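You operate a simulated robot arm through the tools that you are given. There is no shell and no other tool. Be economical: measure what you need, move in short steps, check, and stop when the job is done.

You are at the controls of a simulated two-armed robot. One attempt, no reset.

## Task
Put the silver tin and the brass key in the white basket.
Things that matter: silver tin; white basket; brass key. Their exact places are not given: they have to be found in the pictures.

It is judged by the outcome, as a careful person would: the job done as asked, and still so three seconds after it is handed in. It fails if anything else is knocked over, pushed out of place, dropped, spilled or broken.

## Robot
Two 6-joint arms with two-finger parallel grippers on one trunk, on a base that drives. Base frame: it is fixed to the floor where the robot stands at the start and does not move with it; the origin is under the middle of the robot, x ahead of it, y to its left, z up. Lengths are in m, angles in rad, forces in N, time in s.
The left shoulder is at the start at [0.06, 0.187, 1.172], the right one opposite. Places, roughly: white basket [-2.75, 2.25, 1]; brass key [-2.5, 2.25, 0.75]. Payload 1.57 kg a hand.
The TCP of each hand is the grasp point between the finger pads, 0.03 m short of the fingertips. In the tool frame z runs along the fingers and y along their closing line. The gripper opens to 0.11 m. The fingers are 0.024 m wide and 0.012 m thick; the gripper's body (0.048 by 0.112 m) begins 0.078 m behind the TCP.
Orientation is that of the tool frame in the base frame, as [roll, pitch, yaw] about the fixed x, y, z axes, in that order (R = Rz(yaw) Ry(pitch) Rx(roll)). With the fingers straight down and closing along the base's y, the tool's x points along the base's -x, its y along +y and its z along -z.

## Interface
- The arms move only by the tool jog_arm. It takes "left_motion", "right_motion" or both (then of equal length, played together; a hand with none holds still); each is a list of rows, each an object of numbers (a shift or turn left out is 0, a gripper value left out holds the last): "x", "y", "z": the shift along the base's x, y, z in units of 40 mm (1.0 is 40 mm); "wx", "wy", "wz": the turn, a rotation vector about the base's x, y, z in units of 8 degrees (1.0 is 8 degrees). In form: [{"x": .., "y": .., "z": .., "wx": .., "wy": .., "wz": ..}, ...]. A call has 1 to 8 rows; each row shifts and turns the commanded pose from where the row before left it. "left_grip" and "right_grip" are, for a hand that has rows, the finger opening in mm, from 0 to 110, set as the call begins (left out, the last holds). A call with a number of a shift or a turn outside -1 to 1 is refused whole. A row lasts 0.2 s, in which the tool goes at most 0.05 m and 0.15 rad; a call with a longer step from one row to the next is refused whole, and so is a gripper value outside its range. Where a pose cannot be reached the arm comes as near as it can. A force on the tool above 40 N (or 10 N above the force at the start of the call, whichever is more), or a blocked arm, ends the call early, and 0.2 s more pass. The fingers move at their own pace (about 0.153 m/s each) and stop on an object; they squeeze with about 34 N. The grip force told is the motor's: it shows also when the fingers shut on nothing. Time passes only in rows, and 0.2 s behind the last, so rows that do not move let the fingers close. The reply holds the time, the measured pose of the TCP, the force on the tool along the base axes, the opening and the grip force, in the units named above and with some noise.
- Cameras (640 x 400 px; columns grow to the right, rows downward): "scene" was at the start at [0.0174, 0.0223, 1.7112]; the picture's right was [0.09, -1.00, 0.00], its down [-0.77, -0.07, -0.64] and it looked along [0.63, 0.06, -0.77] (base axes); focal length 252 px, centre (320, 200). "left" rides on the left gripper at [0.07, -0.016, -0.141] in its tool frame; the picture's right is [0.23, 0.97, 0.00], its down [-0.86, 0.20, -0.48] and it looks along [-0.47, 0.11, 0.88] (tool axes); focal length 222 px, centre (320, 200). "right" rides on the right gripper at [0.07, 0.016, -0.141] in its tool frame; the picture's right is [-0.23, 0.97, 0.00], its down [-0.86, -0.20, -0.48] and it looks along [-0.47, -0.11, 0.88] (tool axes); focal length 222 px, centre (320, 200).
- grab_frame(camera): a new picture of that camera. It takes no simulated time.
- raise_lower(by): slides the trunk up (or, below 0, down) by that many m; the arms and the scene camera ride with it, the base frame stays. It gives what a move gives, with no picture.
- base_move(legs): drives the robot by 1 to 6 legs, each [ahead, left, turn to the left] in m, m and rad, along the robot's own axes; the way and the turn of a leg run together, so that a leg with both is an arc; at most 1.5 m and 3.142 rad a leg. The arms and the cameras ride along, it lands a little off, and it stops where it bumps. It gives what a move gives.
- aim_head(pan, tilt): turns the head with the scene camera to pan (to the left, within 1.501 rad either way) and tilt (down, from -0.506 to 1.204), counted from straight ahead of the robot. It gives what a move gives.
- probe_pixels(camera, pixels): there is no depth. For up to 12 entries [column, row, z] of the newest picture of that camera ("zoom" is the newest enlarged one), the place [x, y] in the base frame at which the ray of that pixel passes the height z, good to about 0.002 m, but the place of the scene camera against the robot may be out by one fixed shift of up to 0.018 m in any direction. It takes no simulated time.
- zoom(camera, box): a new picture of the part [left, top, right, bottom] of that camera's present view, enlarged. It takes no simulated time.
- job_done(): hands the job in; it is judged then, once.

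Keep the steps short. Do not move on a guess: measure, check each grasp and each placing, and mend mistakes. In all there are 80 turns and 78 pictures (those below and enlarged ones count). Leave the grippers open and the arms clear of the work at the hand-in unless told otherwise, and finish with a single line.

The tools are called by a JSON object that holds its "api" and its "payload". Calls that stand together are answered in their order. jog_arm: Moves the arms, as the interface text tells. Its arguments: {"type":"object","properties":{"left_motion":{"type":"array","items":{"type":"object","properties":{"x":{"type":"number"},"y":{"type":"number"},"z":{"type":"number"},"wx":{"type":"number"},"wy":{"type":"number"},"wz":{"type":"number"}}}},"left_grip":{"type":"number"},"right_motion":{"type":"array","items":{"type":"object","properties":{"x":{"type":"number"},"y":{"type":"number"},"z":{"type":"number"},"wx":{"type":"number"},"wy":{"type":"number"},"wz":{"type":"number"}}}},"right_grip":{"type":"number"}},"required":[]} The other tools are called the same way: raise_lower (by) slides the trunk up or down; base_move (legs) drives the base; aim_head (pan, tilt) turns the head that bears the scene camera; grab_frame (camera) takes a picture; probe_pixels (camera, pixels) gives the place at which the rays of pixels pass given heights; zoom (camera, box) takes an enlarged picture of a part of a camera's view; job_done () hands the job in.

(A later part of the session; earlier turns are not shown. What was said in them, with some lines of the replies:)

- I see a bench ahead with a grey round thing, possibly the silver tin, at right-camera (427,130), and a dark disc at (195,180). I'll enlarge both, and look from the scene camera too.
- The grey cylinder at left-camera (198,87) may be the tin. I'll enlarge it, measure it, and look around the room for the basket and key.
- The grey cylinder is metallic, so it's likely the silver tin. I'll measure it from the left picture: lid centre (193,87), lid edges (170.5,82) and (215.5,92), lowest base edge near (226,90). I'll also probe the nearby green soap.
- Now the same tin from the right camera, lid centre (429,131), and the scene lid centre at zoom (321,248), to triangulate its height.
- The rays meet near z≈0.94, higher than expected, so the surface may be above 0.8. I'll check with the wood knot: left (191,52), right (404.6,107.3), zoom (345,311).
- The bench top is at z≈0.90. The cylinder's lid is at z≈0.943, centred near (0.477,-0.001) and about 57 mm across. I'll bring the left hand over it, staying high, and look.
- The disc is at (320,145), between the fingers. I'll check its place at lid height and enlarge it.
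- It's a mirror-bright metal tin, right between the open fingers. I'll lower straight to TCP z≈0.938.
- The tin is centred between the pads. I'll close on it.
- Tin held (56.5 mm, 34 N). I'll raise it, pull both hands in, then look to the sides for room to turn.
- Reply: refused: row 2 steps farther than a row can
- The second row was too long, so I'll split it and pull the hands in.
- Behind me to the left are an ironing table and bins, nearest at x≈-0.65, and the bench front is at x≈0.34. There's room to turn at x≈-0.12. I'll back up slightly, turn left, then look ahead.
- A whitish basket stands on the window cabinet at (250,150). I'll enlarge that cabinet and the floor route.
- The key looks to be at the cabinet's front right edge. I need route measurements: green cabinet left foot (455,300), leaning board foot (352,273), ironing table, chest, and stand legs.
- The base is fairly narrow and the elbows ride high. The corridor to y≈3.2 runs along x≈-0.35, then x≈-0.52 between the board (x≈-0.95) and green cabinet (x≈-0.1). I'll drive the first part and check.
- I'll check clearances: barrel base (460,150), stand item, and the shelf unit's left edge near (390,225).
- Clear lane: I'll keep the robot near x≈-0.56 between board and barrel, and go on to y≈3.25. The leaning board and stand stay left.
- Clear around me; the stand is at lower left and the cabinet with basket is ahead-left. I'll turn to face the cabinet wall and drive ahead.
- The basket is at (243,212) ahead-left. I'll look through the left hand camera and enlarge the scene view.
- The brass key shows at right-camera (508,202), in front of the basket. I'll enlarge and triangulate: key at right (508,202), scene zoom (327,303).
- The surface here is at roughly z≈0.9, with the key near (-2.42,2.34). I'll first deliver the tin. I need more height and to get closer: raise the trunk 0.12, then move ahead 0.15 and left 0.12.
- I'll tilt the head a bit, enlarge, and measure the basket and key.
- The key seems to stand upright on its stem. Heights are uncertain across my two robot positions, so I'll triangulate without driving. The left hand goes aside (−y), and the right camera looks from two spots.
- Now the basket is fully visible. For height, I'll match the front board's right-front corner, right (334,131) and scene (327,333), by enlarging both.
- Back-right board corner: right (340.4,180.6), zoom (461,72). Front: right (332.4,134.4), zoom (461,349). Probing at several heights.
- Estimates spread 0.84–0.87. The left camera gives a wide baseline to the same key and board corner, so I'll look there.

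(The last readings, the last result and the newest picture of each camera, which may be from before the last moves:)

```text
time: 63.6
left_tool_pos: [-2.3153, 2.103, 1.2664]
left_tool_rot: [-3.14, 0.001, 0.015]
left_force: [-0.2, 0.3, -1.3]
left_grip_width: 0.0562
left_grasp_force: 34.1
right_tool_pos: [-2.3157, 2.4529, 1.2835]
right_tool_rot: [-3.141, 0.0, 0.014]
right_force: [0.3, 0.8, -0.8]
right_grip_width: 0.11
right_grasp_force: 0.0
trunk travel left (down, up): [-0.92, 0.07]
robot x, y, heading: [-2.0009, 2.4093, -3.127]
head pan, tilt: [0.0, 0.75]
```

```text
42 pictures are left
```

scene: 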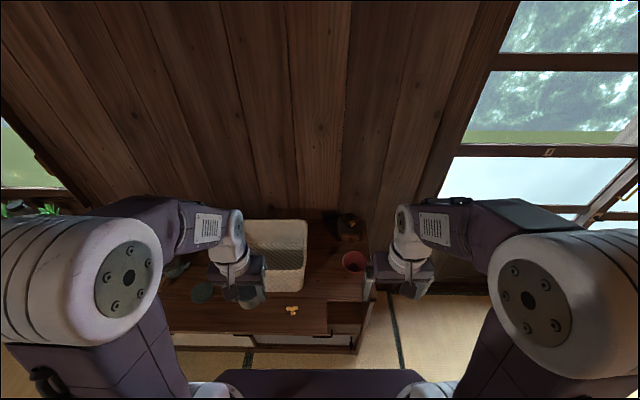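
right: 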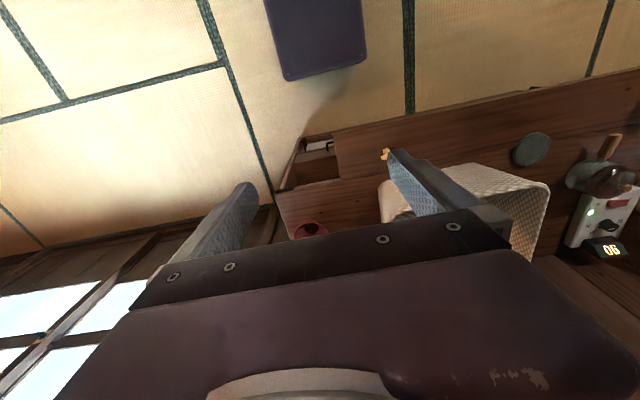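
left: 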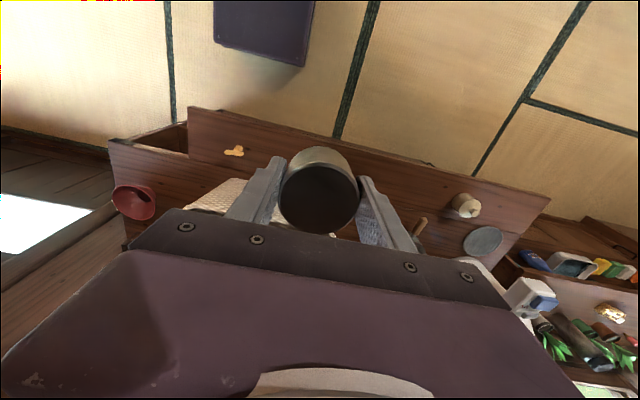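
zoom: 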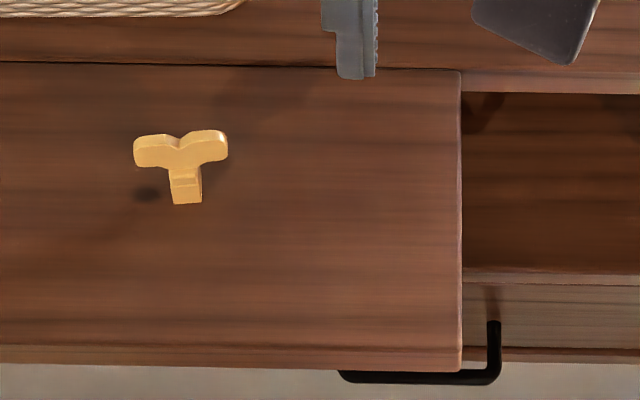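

{"api": "zoom", "payload": {"camera": "left", "box": [160, 90, 288, 170]}}

```text
5.00 times, centred on (224, 130) of left
```

zoom: 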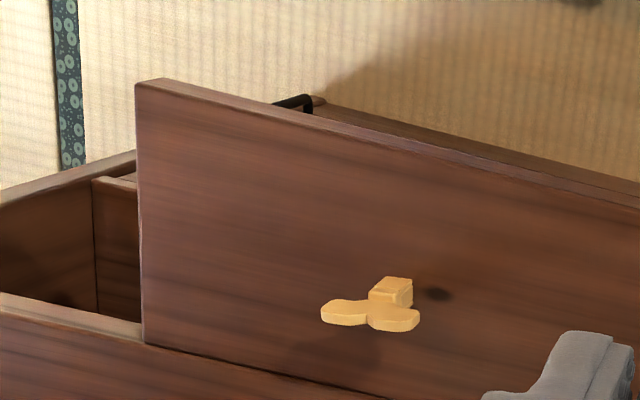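

The knot beside the key is a flat surface feature: left (247.4,148.6), right (392,148). Board back corner: left (188.6,159), right (340.4,180.6).

{"api": "probe_pixels", "payload": {"camera": "left", "pixels": [[247.4, 148.6, 0.8], [247.4, 148.6, 0.9], [188.6, 159, 0.8], [188.6, 159, 0.9], [187.4, 107, 0.8], [187.4, 107, 0.9], [241.5, 147.5, 0.8], [241.5, 147.5, 0.9]]}}

{"api": "probe_pixels", "payload": {"camera": "right", "pixels": [[392, 148, 0.8], [392, 148, 0.9], [340.4, 180.6, 0.8]]}}

```text
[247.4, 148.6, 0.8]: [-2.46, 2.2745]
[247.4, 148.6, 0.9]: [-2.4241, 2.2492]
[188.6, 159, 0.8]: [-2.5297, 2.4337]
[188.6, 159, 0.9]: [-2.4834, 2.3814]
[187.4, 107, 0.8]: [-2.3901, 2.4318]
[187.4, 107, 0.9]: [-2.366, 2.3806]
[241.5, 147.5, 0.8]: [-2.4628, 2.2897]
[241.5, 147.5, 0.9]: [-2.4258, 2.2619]
```

```text
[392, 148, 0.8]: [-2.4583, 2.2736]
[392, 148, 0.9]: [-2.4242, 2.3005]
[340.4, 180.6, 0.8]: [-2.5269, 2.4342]
```

Both agree: the surface is z=0.80. Now wing tip of the key (left (224,152.6), right (380.6,158)), and basket rim corners from both hand cameras.

{"api": "probe_pixels", "payload": {"camera": "left", "pixels": [[224, 152.6, 0.8], [224, 152.6, 0.86]]}}

{"api": "probe_pixels", "payload": {"camera": "right", "pixels": [[380.6, 158, 0.8], [380.6, 158, 0.86]]}}

{"api": "zoom", "payload": {"camera": "right", "box": [370, 140, 560, 259]}}

{"api": "zoom", "payload": {"camera": "left", "box": [170, 150, 362, 270]}}

```text
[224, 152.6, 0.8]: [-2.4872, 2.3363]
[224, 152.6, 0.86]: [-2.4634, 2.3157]
```

```text
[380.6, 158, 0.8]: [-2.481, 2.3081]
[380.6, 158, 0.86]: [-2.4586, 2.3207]
```

```text
3.36 times, centred on (465, 200) of right
```

zoom: 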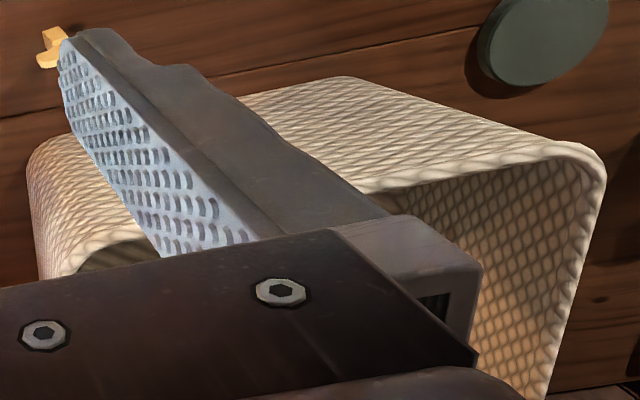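

```text
3.33 times, centred on (266, 210) of left
```

zoom: 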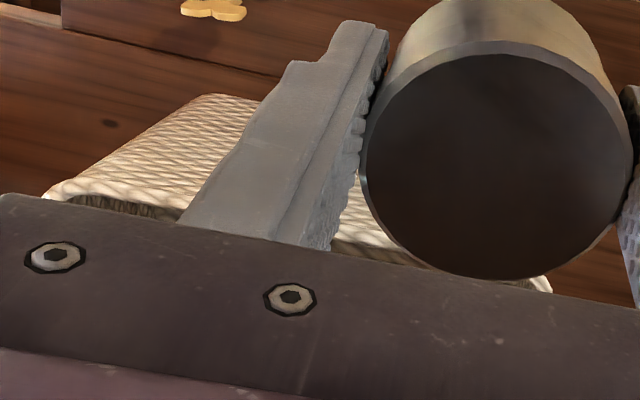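

The key is upright: wing tips at about z 0.85. Next, basket rim front-left corner: right (548.3,194) vs scene (217.5,268.7).

{"api": "probe_pixels", "payload": {"camera": "right", "pixels": [[548.3, 194, 0.9], [548.3, 194, 1.0], [548.3, 194, 1.1]]}}

{"api": "probe_pixels", "payload": {"camera": "scene", "pixels": [[217.5, 268.7, 0.9], [217.5, 268.7, 1.0], [217.5, 268.7, 1.1], [317, 268, 1.0], [307, 221, 1.0], [232, 221, 1.0], [297.5, 291, 0.8], [240, 291, 0.8]]}}

```text
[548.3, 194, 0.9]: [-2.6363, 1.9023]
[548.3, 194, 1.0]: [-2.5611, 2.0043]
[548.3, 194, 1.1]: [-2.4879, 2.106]
```

```text
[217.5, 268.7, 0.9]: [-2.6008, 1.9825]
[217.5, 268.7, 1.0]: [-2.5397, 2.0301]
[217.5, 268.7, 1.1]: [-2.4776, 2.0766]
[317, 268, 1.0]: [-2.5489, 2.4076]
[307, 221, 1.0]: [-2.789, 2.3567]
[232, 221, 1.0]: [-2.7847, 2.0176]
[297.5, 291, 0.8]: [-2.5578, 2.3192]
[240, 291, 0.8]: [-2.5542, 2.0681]
```

Basket rim is at z≈1.02, with the opening x∈[-2.77,-2.54], y∈[2.03,2.34]. The reach is 0.7 m from the axis, too far, so I need the base closer. I'll look straight down at the gap to the cabinet.

{"api": "aim_head", "payload": {"pan": 0.0, "tilt": 1.2}}

{"api": "grab_frame", "payload": {"camera": "scene"}}

```text
time: 64.5
left_tool_pos: [-2.3157, 2.1037, 1.2654]
left_tool_rot: [-3.14, -0.001, 0.017]
left_force: [0.4, 0.1, -1.8]
left_grip_width: 0.056
left_grasp_force: 33.8
right_tool_pos: [-2.3177, 2.4539, 1.284]
right_tool_rot: [-3.141, 0.0, 0.018]
right_force: [-0.5, 0.3, -1.0]
right_grip_width: 0.1098
right_grasp_force: 0.1
trunk travel left (down, up): [-0.92, 0.07]
robot x, y, heading: [-2.0042, 2.4083, -3.129]
head pan, tilt: [0.0, 1.201]
```

```text
38 pictures are left
```

scene: 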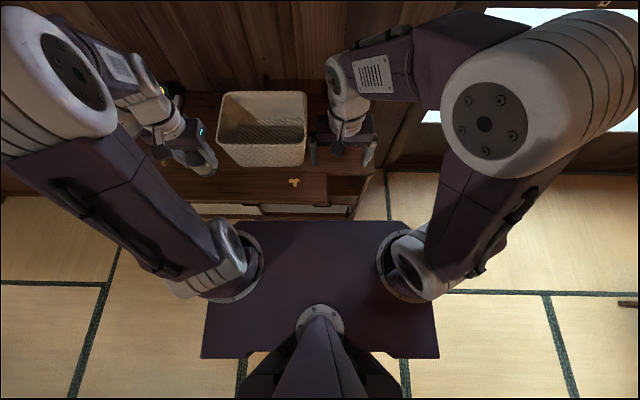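

The purple block seen at the top of the right picture ((285,78)–(365,62)) is my base front. I'll measure it.

{"api": "probe_pixels", "payload": {"camera": "right", "pixels": [[285, 80, 0.2], [285, 80, 0.5], [366, 63, 0.2], [366, 63, 0.5], [325, 72, 0.1], [325, 72, 0.3]]}}

{"api": "probe_pixels", "payload": {"camera": "scene", "pixels": [[340, 208, 0.7], [340, 208, 0.5], [330, 217, 0.0], [340, 217, 0.3]]}}

```text
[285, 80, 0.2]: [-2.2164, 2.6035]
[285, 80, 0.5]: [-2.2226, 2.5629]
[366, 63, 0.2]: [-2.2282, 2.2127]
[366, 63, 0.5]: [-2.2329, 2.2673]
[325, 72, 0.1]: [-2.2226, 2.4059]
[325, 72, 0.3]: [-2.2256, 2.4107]
```

```text
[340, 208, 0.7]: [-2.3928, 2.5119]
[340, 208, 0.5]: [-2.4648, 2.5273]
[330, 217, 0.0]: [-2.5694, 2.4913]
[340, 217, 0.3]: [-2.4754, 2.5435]
```

Base front is at x≈-2.225 and the cabinet at ≈-2.375 with handles around -2.35. I'll move ahead 0.09 and left 0.06.

{"api": "base_move", "payload": {"legs": [[0.09, 0.06, 0]]}}

```text
time: 65.7
left_tool_pos: [-2.3989, 2.0451, 1.2683]
left_tool_rot: [3.139, 0.002, 0.018]
left_force: [0.1, 0.4, -0.8]
left_grip_width: 0.0564
left_grasp_force: 34.3
right_tool_pos: [-2.3993, 2.3945, 1.2841]
right_tool_rot: [3.141, 0.005, 0.018]
right_force: [0.7, 0.5, -0.3]
right_grip_width: 0.11
right_grasp_force: 0.0
trunk travel left (down, up): [-0.92, 0.07]
robot x, y, heading: [-2.0898, 2.3502, -3.122]
head pan, tilt: [0.0, 1.201]
```

Now the left hand goes over the basket to about (-2.665,2.15), high, with the right hand shifting aside.

{"api": "jog_arm", "payload": {"left_motion": [{"x": -0.9, "y": 0.3}, {"x": -0.9, "y": 0.4}, {"x": -0.9, "y": 0.4}, {"x": -0.9, "y": 0.4}, {"x": -0.9, "y": 0.4}, {"x": -0.9, "y": 0.4}, {"x": -0.9, "y": 0.3}, {"x": -0.35}], "right_motion": [{"y": 0.8}, {"y": 0.8}, {}, {}, {}, {}, {}, {}]}}

{"api": "grab_frame", "payload": {"camera": "left"}}

{"api": "grab_frame", "payload": {"camera": "scene"}}

```text
time: 67.5
left_tool_pos: [-2.6701, 2.1445, 1.2671]
left_tool_rot: [-3.141, -0.005, 0.018]
left_force: [0.3, 0.5, -1.0]
left_grip_width: 0.0559
left_grasp_force: 34.3
right_tool_pos: [-2.4038, 2.4543, 1.2837]
right_tool_rot: [-3.141, 0.001, 0.017]
right_force: [-0.2, -0.1, 0.3]
right_grip_width: 0.1098
right_grasp_force: 0.0
trunk travel left (down, up): [-0.92, 0.07]
robot x, y, heading: [-2.094, 2.3469, -3.123]
head pan, tilt: [0.0, 1.201]
```

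```text
37 pictures are left
```

left: 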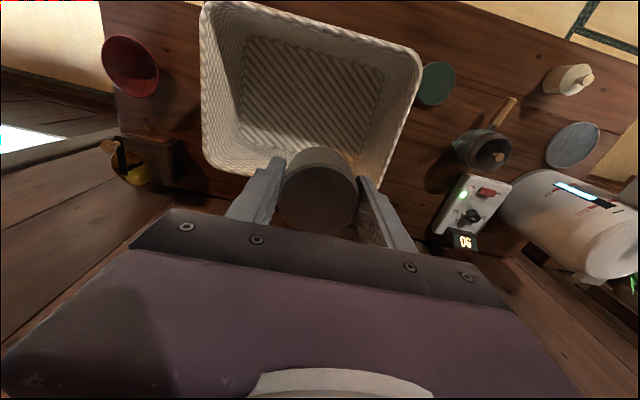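

```text
36 pictures are left
```

scene: 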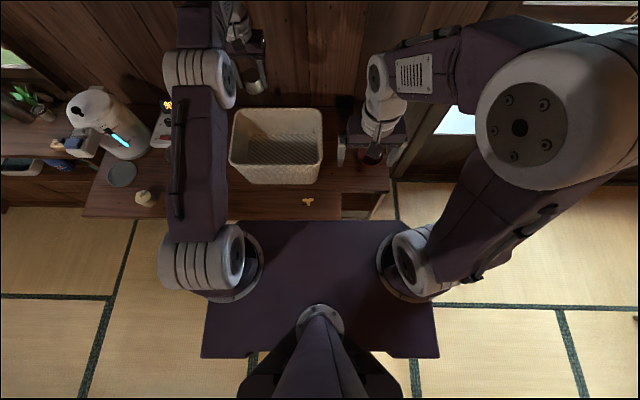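

The basket is below. I'll verify rim and floor corners from this view: rim (202,8), (420,62), (207,170); floor (250,38), (385,68), (238,122).

{"api": "probe_pixels", "payload": {"camera": "left", "pixels": [[202, 8, 1.02], [420, 62, 1.02], [207, 165, 1.02], [250, 38, 0.81], [385, 68, 0.81], [238, 122, 0.81], [365, 160, 0.81]]}}

```text
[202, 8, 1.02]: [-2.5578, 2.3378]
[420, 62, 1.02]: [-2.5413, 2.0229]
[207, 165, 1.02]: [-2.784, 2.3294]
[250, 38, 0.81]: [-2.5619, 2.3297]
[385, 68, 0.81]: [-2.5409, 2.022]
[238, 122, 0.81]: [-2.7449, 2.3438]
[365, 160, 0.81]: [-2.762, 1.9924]
```

The hand is central over the basket. I'll lower in stages, watching force, to TCP ≈0.95 first.

{"api": "jog_arm", "payload": {"left_motion": [{"z": -0.95, "x": -0.1, "y": 0.1}, {"z": -1}, {"z": -1}, {"z": -1}, {"z": -1}, {"z": -1}, {"z": -1}, {"z": -0.7}]}}

{"api": "grab_frame", "payload": {"camera": "left"}}

{"api": "grab_frame", "payload": {"camera": "scene"}}

```text
time: 69.3
left_tool_pos: [-2.657, 2.1481, 0.9645]
left_tool_rot: [-3.141, 0.001, 0.017]
left_force: [-0.6, -0.1, -0.9]
left_grip_width: 0.0561
left_grasp_force: 33.8
left hand out of reach, approached as far as the arm can: row 7, 8
right_tool_pos: [-2.4032, 2.4558, 1.284]
right_tool_rot: [-3.14, 0.0, 0.015]
right_force: [0.4, -0.5, -0.2]
right_grip_width: 0.11
right_grasp_force: 0.1
trunk travel left (down, up): [-0.92, 0.07]
robot x, y, heading: [-2.0922, 2.3481, -3.127]
head pan, tilt: [0.0, 1.201]
```

```text
35 pictures are left
```

left: 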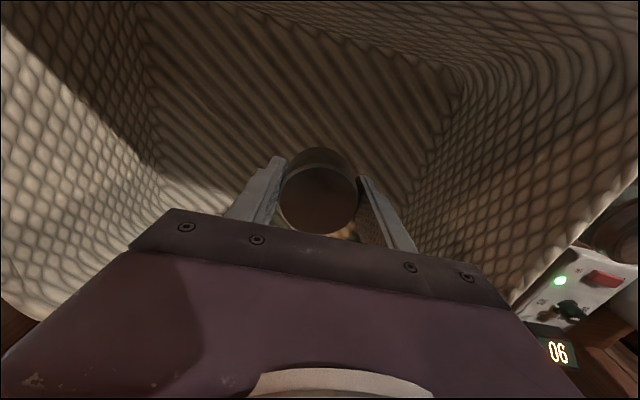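

```text
34 pictures are left
```

scene: 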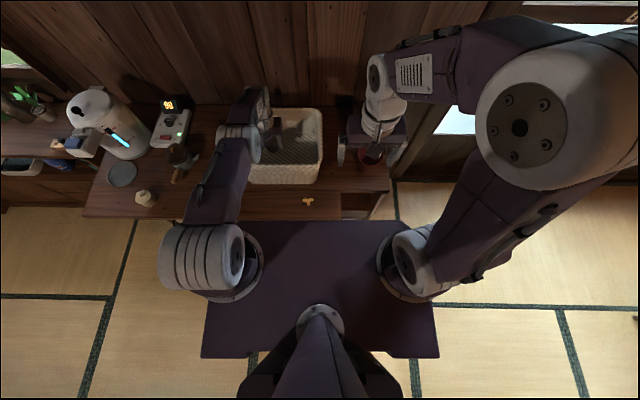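

The arm hit its reach limit since the trunk is high. I'll lower by the trunk: −0.07 brings the tin bottom to about 0.86.

{"api": "raise_lower", "payload": {"by": -0.07}}

{"api": "grab_frame", "payload": {"camera": "left"}}

```text
time: 70.3
left_tool_pos: [-2.6569, 2.1473, 0.8961]
left_tool_rot: [3.141, 0.0, 0.016]
left_force: [1.0, -0.8, 5.2]
left_grip_width: 0.0564
left_grasp_force: 34.3
right_tool_pos: [-2.4028, 2.4546, 1.2141]
right_tool_rot: [3.141, 0.001, 0.018]
right_force: [-0.8, 0.8, 0.4]
right_grip_width: 0.1103
right_grasp_force: 0.1
trunk travel left (down, up): [-0.85, 0.14]
robot x, y, heading: [-2.0929, 2.346, -3.126]
head pan, tilt: [0.0, 1.201]
```

```text
33 pictures are left
```

left: 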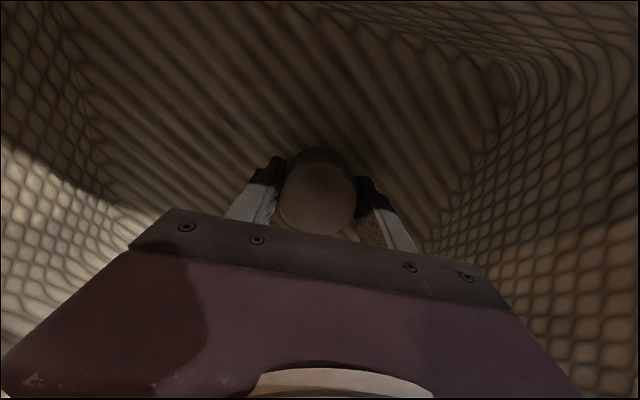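

Force rose to +5 N: the tin has touched the basket floor (z≈0.858). I'll open to 80 mm.

{"api": "jog_arm", "payload": {"left_motion": [{}, {}, {}], "left_grip": 78}}

{"api": "raise_lower", "payload": {"by": 0.14}}

{"api": "grab_frame", "payload": {"camera": "left"}}

```text
time: 71.1
left_tool_pos: [-2.6568, 2.1472, 0.8934]
left_tool_rot: [-3.139, 0.001, 0.017]
left_force: [0.3, 0.0, -0.6]
left_grip_width: 0.0777
left_grasp_force: 0.1
right_tool_pos: [-2.4034, 2.4553, 1.2144]
right_tool_rot: [3.141, 0.0, 0.019]
right_force: [-0.4, -0.9, 0.1]
right_grip_width: 0.11
right_grasp_force: 0.0
trunk travel left (down, up): [-0.85, 0.14]
robot x, y, heading: [-2.0935, 2.3473, -3.126]
head pan, tilt: [0.0, 1.201]
```

```text
time: 72.8
left_tool_pos: [-2.6572, 2.1466, 1.034]
left_tool_rot: [3.141, -0.001, 0.016]
left_force: [0.5, -0.8, -0.3]
left_grip_width: 0.0777
left_grasp_force: 0.0
right_tool_pos: [-2.4032, 2.4552, 1.354]
right_tool_rot: [-3.141, 0.001, 0.017]
right_force: [0.1, -0.8, 0.0]
right_grip_width: 0.1102
right_grasp_force: 0.0
trunk travel left (down, up): [-0.99, 0.0]
robot x, y, heading: [-2.0883, 2.3478, -3.126]
head pan, tilt: [0.0, 1.201]
```

```text
32 pictures are left
```

left: 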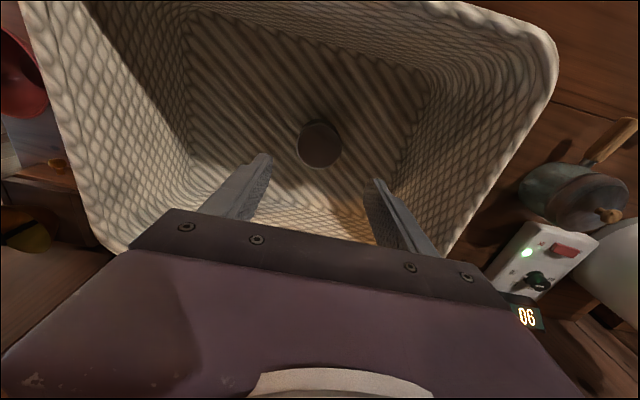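

The tin stands in the basket. I'll raise the left hand and use it for the key too, since the basket lies to its side. The right hand moves away.

{"api": "jog_arm", "payload": {"left_motion": [{"z": 0.9}, {"z": 0.9}, {"z": 0.9}, {"z": 0.9}, {"z": 0.5}, {}], "left_grip": 110, "right_motion": [{"y": 0.9, "x": 0.3}, {"y": 0.9, "x": 0.3}, {"y": 0.9, "x": 0.3}, {"y": 0.9, "x": 0.3}, {}, {}]}}

```text
time: 74.2
left_tool_pos: [-2.6571, 2.1456, 1.1982]
left_tool_rot: [-3.138, -0.001, 0.018]
left_force: [0.2, 1.0, -0.2]
left_grip_width: 0.11
left_grasp_force: 0.1
right_tool_pos: [-2.3555, 2.5973, 1.353]
right_tool_rot: [-3.14, 0.001, 0.017]
right_force: [-1.1, -0.5, 0.2]
right_grip_width: 0.1105
right_grasp_force: 0.1
trunk travel left (down, up): [-0.99, 0.0]
robot x, y, heading: [-2.0945, 2.3467, -3.119]
head pan, tilt: [0.0, 1.201]
```

Now to above the key at about (-2.45,2.295), fingers well above the rim.

{"api": "jog_arm", "payload": {"left_motion": [{"x": 0.86, "y": 0.6}, {"x": 0.86, "y": 0.6}, {"x": 0.86, "y": 0.6}, {"x": 0.86, "y": 0.65}, {"x": 0.86, "y": 0.65}, {"x": 0.86, "y": 0.65}, {}]}}

{"api": "grab_frame", "payload": {"camera": "left"}}

```text
time: 75.8
left_tool_pos: [-2.452, 2.2984, 1.1981]
left_tool_rot: [-3.139, 0.0, 0.017]
left_force: [-0.8, -0.2, -0.1]
left_grip_width: 0.1101
left_grasp_force: 0.1
right_tool_pos: [-2.3553, 2.598, 1.3528]
right_tool_rot: [-3.141, 0.0, 0.017]
right_force: [0.3, 0.1, 0.0]
right_grip_width: 0.11
right_grasp_force: 0.0
trunk travel left (down, up): [-0.99, 0.0]
robot x, y, heading: [-2.0911, 2.3497, -3.127]
head pan, tilt: [0.0, 1.201]
```

```text
31 pictures are left
```

left: 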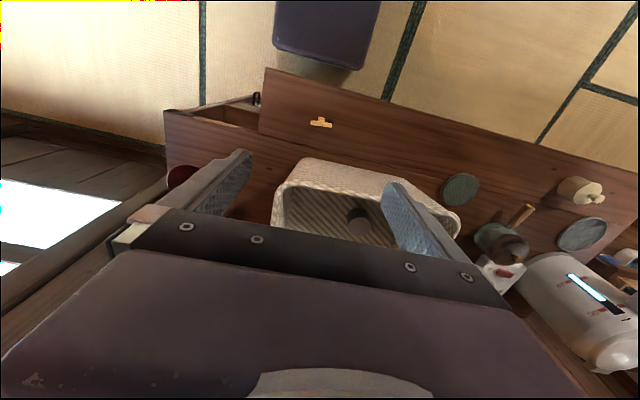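

The key is at (320,122). I'll enlarge it to get foot and wings.

{"api": "zoom", "payload": {"camera": "left", "box": [290, 100, 354, 140]}}

{"api": "probe_pixels", "payload": {"camera": "left", "pixels": [[321, 118, 0.8], [309, 124, 0.85], [332, 126, 0.85], [321, 126, 0.855]]}}

```text
10.00 times, centred on (322, 120) of left
```

zoom: 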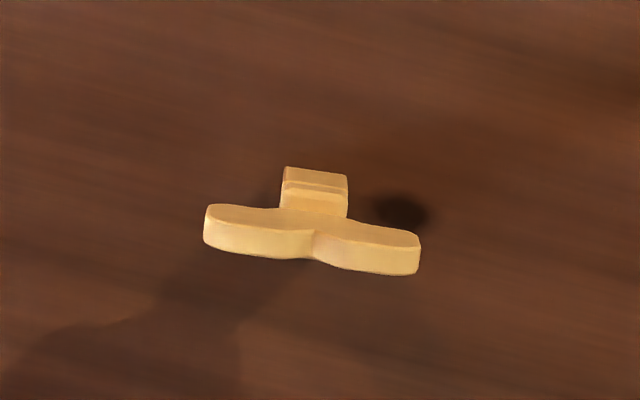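

```text
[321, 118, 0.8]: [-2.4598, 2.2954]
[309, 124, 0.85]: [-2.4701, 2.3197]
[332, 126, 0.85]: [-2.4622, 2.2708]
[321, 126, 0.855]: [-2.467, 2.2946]
```

The key stands upright: wings along y turned ≈9°, centre about (-2.464,2.295), and top ≈0.86. I'll turn the hand 8° to match and lower to TCP z≈0.92 first.

{"api": "jog_arm", "payload": {"left_motion": [{"x": -0.3, "y": -0.08, "wz": 1.0}, {"z": -1}, {"z": -1}, {"z": -1}, {"z": -1}, {"z": -1}, {"z": -1}, {"z": -0.9}]}}

{"api": "grab_frame", "payload": {"camera": "left"}}

```text
time: 77.6
left_tool_pos: [-2.4653, 2.2949, 0.9227]
left_tool_rot: [-3.141, 0.0, 0.156]
left_force: [-0.8, -0.1, -0.7]
left_grip_width: 0.1102
left_grasp_force: 0.0
right_tool_pos: [-2.355, 2.5975, 1.3543]
right_tool_rot: [3.141, -0.001, 0.018]
right_force: [1.2, 0.2, 0.5]
right_grip_width: 0.1102
right_grasp_force: 0.1
trunk travel left (down, up): [-0.99, 0.0]
robot x, y, heading: [-2.0903, 2.3516, -3.123]
head pan, tilt: [0.0, 1.201]
```

```text
29 pictures are left
```

left: 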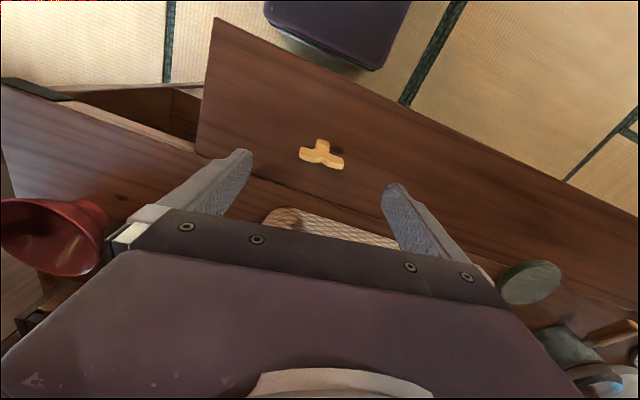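

The wing line in the picture (300,153)–(345,165) matches the closing line. I'll check wing ends against the TCP.

{"api": "zoom", "payload": {"camera": "left", "box": [282, 125, 362, 175]}}

{"api": "probe_pixels", "payload": {"camera": "left", "pixels": [[300, 156, 0.855], [344, 167, 0.855], [322, 163, 0.86], [322, 140, 0.8]]}}

```text
8.00 times, centred on (322, 150) of left
```

zoom: 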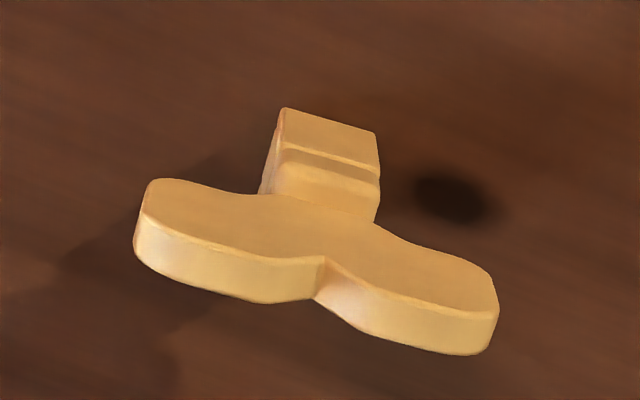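

```text
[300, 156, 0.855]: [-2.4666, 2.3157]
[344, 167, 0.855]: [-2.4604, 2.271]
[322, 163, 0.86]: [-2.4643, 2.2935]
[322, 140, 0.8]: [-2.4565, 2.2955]
```

Centred within 2 mm. I'll lower to z≈0.85 and close gently to the key.

{"api": "jog_arm", "payload": {"left_motion": [{"z": -0.9, "y": -0.03}, {"z": -0.9}, {}]}}

{"api": "grab_frame", "payload": {"camera": "left"}}

```text
time: 78.4
left_tool_pos: [-2.4635, 2.293, 0.8502]
left_tool_rot: [-3.141, -0.001, 0.157]
left_force: [0.5, 0.9, -1.1]
left_grip_width: 0.1102
left_grasp_force: 0.1
right_tool_pos: [-2.3549, 2.5985, 1.3533]
right_tool_rot: [3.14, -0.001, 0.019]
right_force: [-0.1, -0.7, -1.2]
right_grip_width: 0.1101
right_grasp_force: 0.1
trunk travel left (down, up): [-0.99, 0.0]
robot x, y, heading: [-2.0917, 2.3446, -3.129]
head pan, tilt: [0.0, 1.201]
```

```text
27 pictures are left
```

left: 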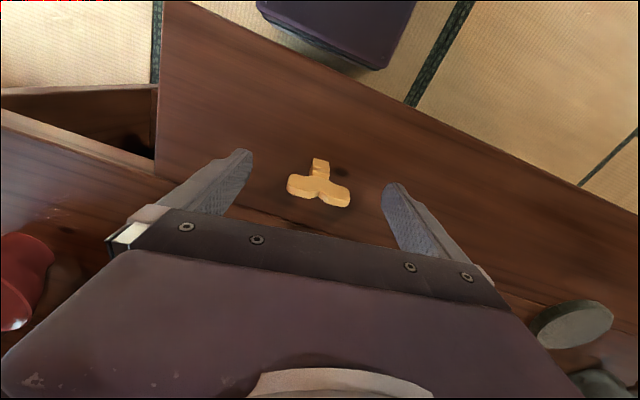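

The wings sit right at the grasp point (≈(320,190)). Closing.

{"api": "jog_arm", "payload": {"left_motion": [{}, {}, {}, {}], "left_grip": 25}}

{"api": "jog_arm", "payload": {"left_motion": [{"z": 0.4}, {"z": 0.6}, {}]}}

{"api": "grab_frame", "payload": {"camera": "left"}}

```text
time: 79.4
left_tool_pos: [-2.4624, 2.2921, 0.8509]
left_tool_rot: [3.14, 0.0, 0.158]
left_force: [-0.1, 0.2, -0.3]
left_grip_width: 0.0451
left_grasp_force: 33.8
right_tool_pos: [-2.3567, 2.5972, 1.3525]
right_tool_rot: [-3.141, 0.0, 0.017]
right_force: [-0.5, -0.2, 0.0]
right_grip_width: 0.1099
right_grasp_force: 0.0
trunk travel left (down, up): [-0.99, 0.0]
robot x, y, heading: [-2.092, 2.3484, -3.127]
head pan, tilt: [0.0, 1.201]
```

```text
time: 80.2
left_tool_pos: [-2.4639, 2.2916, 0.8911]
left_tool_rot: [-3.141, -0.002, 0.157]
left_force: [0.4, -0.7, -0.5]
left_grip_width: 0.0451
left_grasp_force: 33.9
right_tool_pos: [-2.3563, 2.5972, 1.3527]
right_tool_rot: [3.14, 0.0, 0.016]
right_force: [0.2, -0.3, -0.2]
right_grip_width: 0.1097
right_grasp_force: 0.1
trunk travel left (down, up): [-0.99, 0.0]
robot x, y, heading: [-2.0915, 2.3511, -3.123]
head pan, tilt: [0.0, 1.201]
```

```text
26 pictures are left
```

left: 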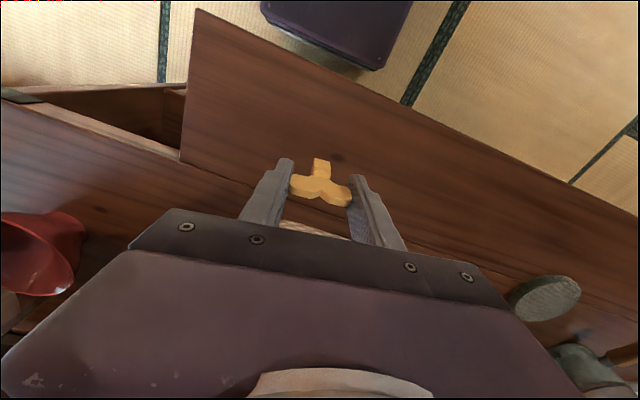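

Key held (45 mm, 34 N). I'll lift clear of the rim.

{"api": "jog_arm", "payload": {"left_motion": [{"z": 0.9}, {"z": 1}, {"z": 1}, {"z": 1}, {"z": 1}, {"z": 1}, {"z": 1}, {}]}}

{"api": "jog_arm", "payload": {"left_motion": [{"x": -0.9, "y": -0.25}, {"x": -0.9, "y": -0.25}, {"x": -0.9, "y": -0.25}, {"x": -0.9, "y": -0.25}, {"x": -0.9, "y": -0.25}, {"x": -0.5, "wz": -1.0}, {}]}}

{"api": "grab_frame", "payload": {"camera": "left"}}

```text
time: 82.0
left_tool_pos: [-2.4643, 2.2928, 1.1664]
left_tool_rot: [-3.141, -0.001, 0.157]
left_force: [-0.5, -0.9, -0.8]
left_grip_width: 0.045
left_grasp_force: 34.2
right_tool_pos: [-2.3555, 2.5975, 1.3516]
right_tool_rot: [-3.142, 0.001, 0.019]
right_force: [0.2, 0.7, -0.4]
right_grip_width: 0.1098
right_grasp_force: 0.0
trunk travel left (down, up): [-0.99, 0.0]
robot x, y, heading: [-2.0927, 2.3517, -3.126]
head pan, tilt: [0.0, 1.201]
```

```text
time: 83.6
left_tool_pos: [-2.662, 2.243, 1.1669]
left_tool_rot: [-3.141, -0.001, 0.015]
left_force: [0.3, 0.3, -0.2]
left_grip_width: 0.0449
left_grasp_force: 33.7
right_tool_pos: [-2.3552, 2.598, 1.3542]
right_tool_rot: [3.141, 0.0, 0.018]
right_force: [0.0, 0.1, 0.0]
right_grip_width: 0.1101
right_grasp_force: 0.2
trunk travel left (down, up): [-0.99, 0.0]
robot x, y, heading: [-2.0933, 2.3489, -3.123]
head pan, tilt: [0.0, 1.201]
```

```text
25 pictures are left
```

left: 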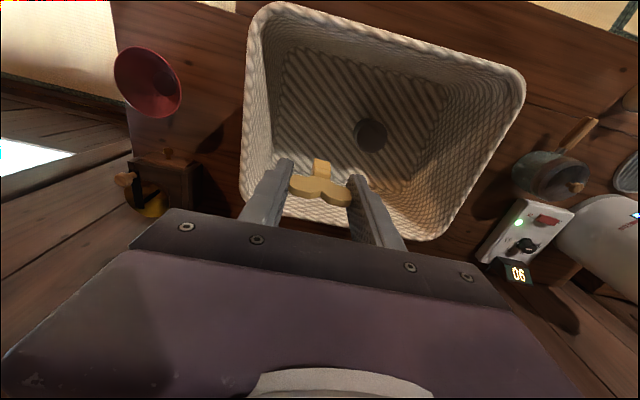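

The key is over the basket, right of the tin. I'll lower the trunk 0.13, then the arm the rest.

{"api": "raise_lower", "payload": {"by": -0.13}}

{"api": "jog_arm", "payload": {"left_motion": [{"z": -0.8}, {"z": -0.8}, {"z": -0.8}, {}]}}

{"api": "grab_frame", "payload": {"camera": "left"}}

```text
time: 85.2
left_tool_pos: [-2.6617, 2.2438, 1.0365]
left_tool_rot: [3.141, -0.001, 0.017]
left_force: [0.2, 0.4, -0.8]
left_grip_width: 0.0452
left_grasp_force: 34.0
right_tool_pos: [-2.3552, 2.5979, 1.2233]
right_tool_rot: [3.142, 0.0, 0.016]
right_force: [0.0, 1.0, 0.3]
right_grip_width: 0.1102
right_grasp_force: 0.1
trunk travel left (down, up): [-0.86, 0.13]
robot x, y, heading: [-2.0916, 2.3535, -3.121]
head pan, tilt: [0.0, 1.201]
```

```text
time: 86.2
left_tool_pos: [-2.6614, 2.2431, 0.9396]
left_tool_rot: [-3.141, 0.001, 0.018]
left_force: [1.1, 0.6, -0.5]
left_grip_width: 0.0451
left_grasp_force: 33.8
right_tool_pos: [-2.356, 2.5989, 1.2219]
right_tool_rot: [3.141, 0.0, 0.017]
right_force: [-0.3, 0.0, 0.3]
right_grip_width: 0.1102
right_grasp_force: 0.0
trunk travel left (down, up): [-0.86, 0.13]
robot x, y, heading: [-2.0932, 2.3484, -3.127]
head pan, tilt: [0.0, 1.201]
```

```text
24 pictures are left
```

left: 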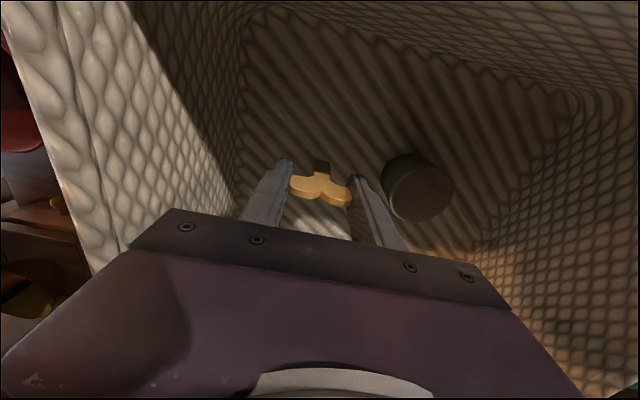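

Tin and hand don't touch. A little lower, 25 mm, then open to 60 mm.

{"api": "jog_arm", "payload": {"left_motion": [{"z": -0.35}, {"z": -0.3}, {}]}}

{"api": "jog_arm", "payload": {"left_motion": [{}, {}, {}], "left_grip": 62}}

{"api": "grab_frame", "payload": {"camera": "left"}}

```text
time: 87.0
left_tool_pos: [-2.6543, 2.2427, 0.9155]
left_tool_rot: [3.141, -0.001, 0.018]
left_force: [-0.9, -0.2, -0.9]
left_grip_width: 0.0451
left_grasp_force: 34.2
left hand out of reach, approached as far as the arm can: row 1, 2
right_tool_pos: [-2.3559, 2.5984, 1.2249]
right_tool_rot: [3.141, 0.001, 0.017]
right_force: [0.0, -0.2, -0.4]
right_grip_width: 0.11
right_grasp_force: 0.0
trunk travel left (down, up): [-0.86, 0.13]
robot x, y, heading: [-2.0919, 2.3449, -3.12]
head pan, tilt: [0.0, 1.201]
```

```text
time: 87.8
left_tool_pos: [-2.6559, 2.2411, 0.9168]
left_tool_rot: [3.141, 0.0, 0.018]
left_force: [0.8, -0.7, -0.2]
left_grip_width: 0.0621
left_grasp_force: 0.0
right_tool_pos: [-2.3566, 2.5975, 1.2234]
right_tool_rot: [-3.14, 0.001, 0.017]
right_force: [0.9, 0.1, -0.2]
right_grip_width: 0.1102
right_grasp_force: 0.1
trunk travel left (down, up): [-0.86, 0.13]
robot x, y, heading: [-2.0941, 2.3487, -3.119]
head pan, tilt: [0.0, 1.201]
```

```text
23 pictures are left
```

left: 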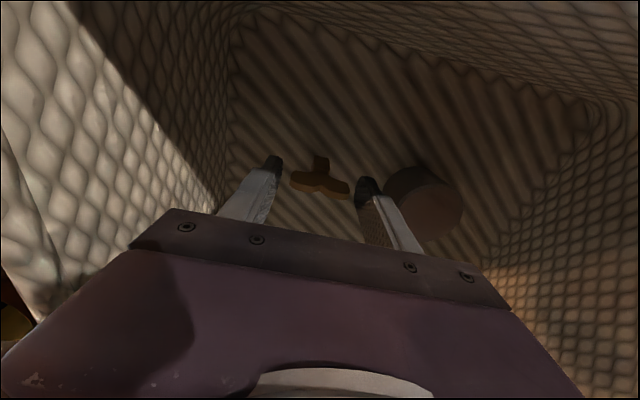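

The key is released and stands on the basket floor beside the tin. I'll raise straight up by the trunk, then the arm.

{"api": "raise_lower", "payload": {"by": 0.13}}

{"api": "jog_arm", "payload": {"left_motion": [{"z": 1}, {"z": 1}, {"z": 1}, {"z": 1}, {"z": 0.5}, {}]}}

{"api": "grab_frame", "payload": {"camera": "left"}}

```text
time: 89.4
left_tool_pos: [-2.6563, 2.2416, 1.0464]
left_tool_rot: [-3.141, 0.0, 0.018]
left_force: [0.5, 0.0, -0.2]
left_grip_width: 0.0624
left_grasp_force: 0.0
right_tool_pos: [-2.3559, 2.5978, 1.3525]
right_tool_rot: [3.141, 0.001, 0.016]
right_force: [0.1, -0.1, 0.0]
right_grip_width: 0.11
right_grasp_force: 0.0
trunk travel left (down, up): [-0.99, 0.0]
robot x, y, heading: [-2.0954, 2.3519, -3.122]
head pan, tilt: [0.0, 1.201]
```

```text
time: 90.8
left_tool_pos: [-2.6547, 2.2406, 1.2279]
left_tool_rot: [3.141, 0.0, 0.016]
left_force: [0.2, -0.1, 0.1]
left_grip_width: 0.0619
left_grasp_force: 0.1
right_tool_pos: [-2.3561, 2.5983, 1.353]
right_tool_rot: [3.14, 0.0, 0.017]
right_force: [0.1, -0.8, 1.5]
right_grip_width: 0.1099
right_grasp_force: 0.1
trunk travel left (down, up): [-0.99, 0.0]
robot x, y, heading: [-2.0929, 2.3477, -3.129]
head pan, tilt: [0.0, 1.201]
```

```text
22 pictures are left
```

left: 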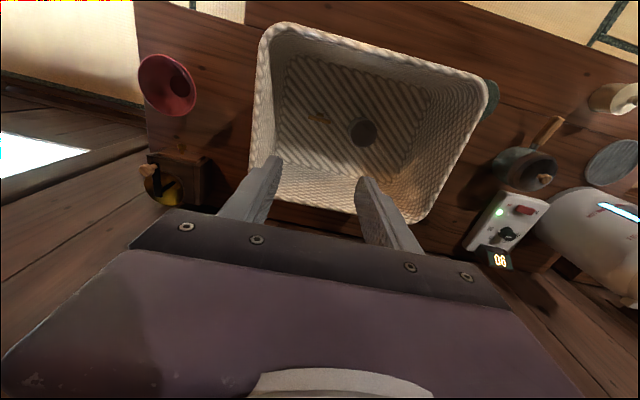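

Both are in the basket. I'll pull the left hand back clear, open it, and take a last look from the scene camera.

{"api": "jog_arm", "payload": {"left_motion": [{"x": 1, "y": -0.4}, {"x": 1, "y": -0.4}, {"x": 1, "y": -0.5}, {"x": 1, "y": -0.5}, {"x": 1, "y": -0.5}, {"x": 1, "y": -0.5}, {"x": 1, "y": -0.5}, {}], "left_grip": 110}}

{"api": "aim_head", "payload": {"pan": 0.05, "tilt": 0.95}}

{"api": "grab_frame", "payload": {"camera": "scene"}}

```text
time: 92.6
left_tool_pos: [-2.3743, 2.1074, 1.225]
left_tool_rot: [3.142, 0.0, 0.013]
left_force: [-1.2, -0.2, -0.5]
left_grip_width: 0.1097
left_grasp_force: 0.1
right_tool_pos: [-2.3561, 2.5984, 1.3525]
right_tool_rot: [3.141, 0.001, 0.017]
right_force: [0.0, 0.9, -0.9]
right_grip_width: 0.1099
right_grasp_force: 0.1
trunk travel left (down, up): [-0.99, 0.0]
robot x, y, heading: [-2.0945, 2.3486, -3.127]
head pan, tilt: [0.0, 1.201]
```

```text
time: 93.3
left_tool_pos: [-2.3749, 2.1077, 1.2248]
left_tool_rot: [3.141, 0.0, 0.017]
left_force: [0.2, -0.5, 0.3]
left_grip_width: 0.1098
left_grasp_force: 0.3
right_tool_pos: [-2.3558, 2.598, 1.3534]
right_tool_rot: [3.139, 0.0, 0.018]
right_force: [0.3, -0.3, -0.2]
right_grip_width: 0.11
right_grasp_force: 0.1
trunk travel left (down, up): [-0.99, 0.0]
robot x, y, heading: [-2.0918, 2.3523, -3.124]
head pan, tilt: [0.051, 0.949]
```

```text
21 pictures are left
```

scene: 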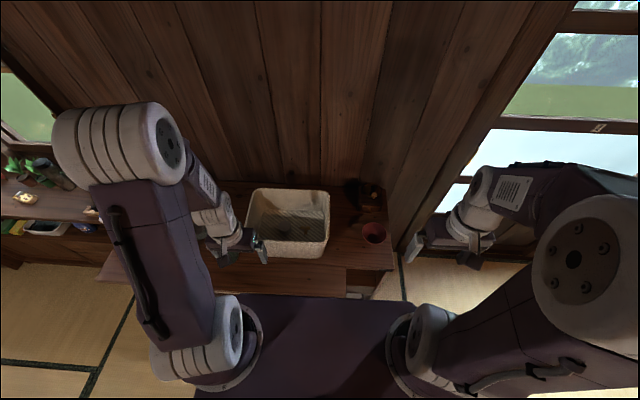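

{"api": "zoom", "payload": {"camera": "scene", "box": [230, 170, 358, 250]}}

```text
5.00 times, centred on (294, 210) of scene
```

zoom: 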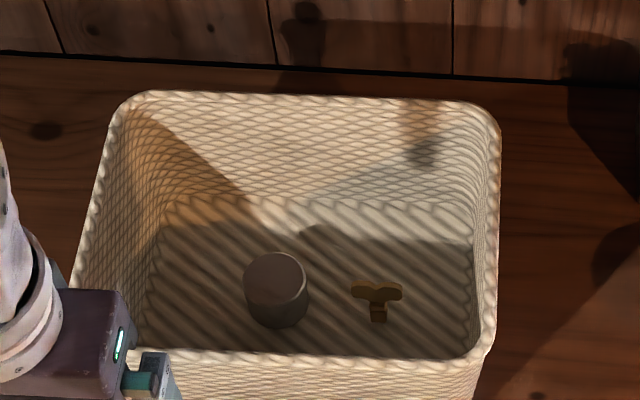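

The enlarged view shows the tin and the key both at rest in the white basket, and the surroundings look undisturbed. The grippers are open and the arms are clear, so I'll hand in.

{"api": "job_done", "payload": {}}

```text
The job is handed in.
```

The silver tin and the brass key are both standing in the white basket, nothing else looked disturbed in the last pictures, and the job is handed in.
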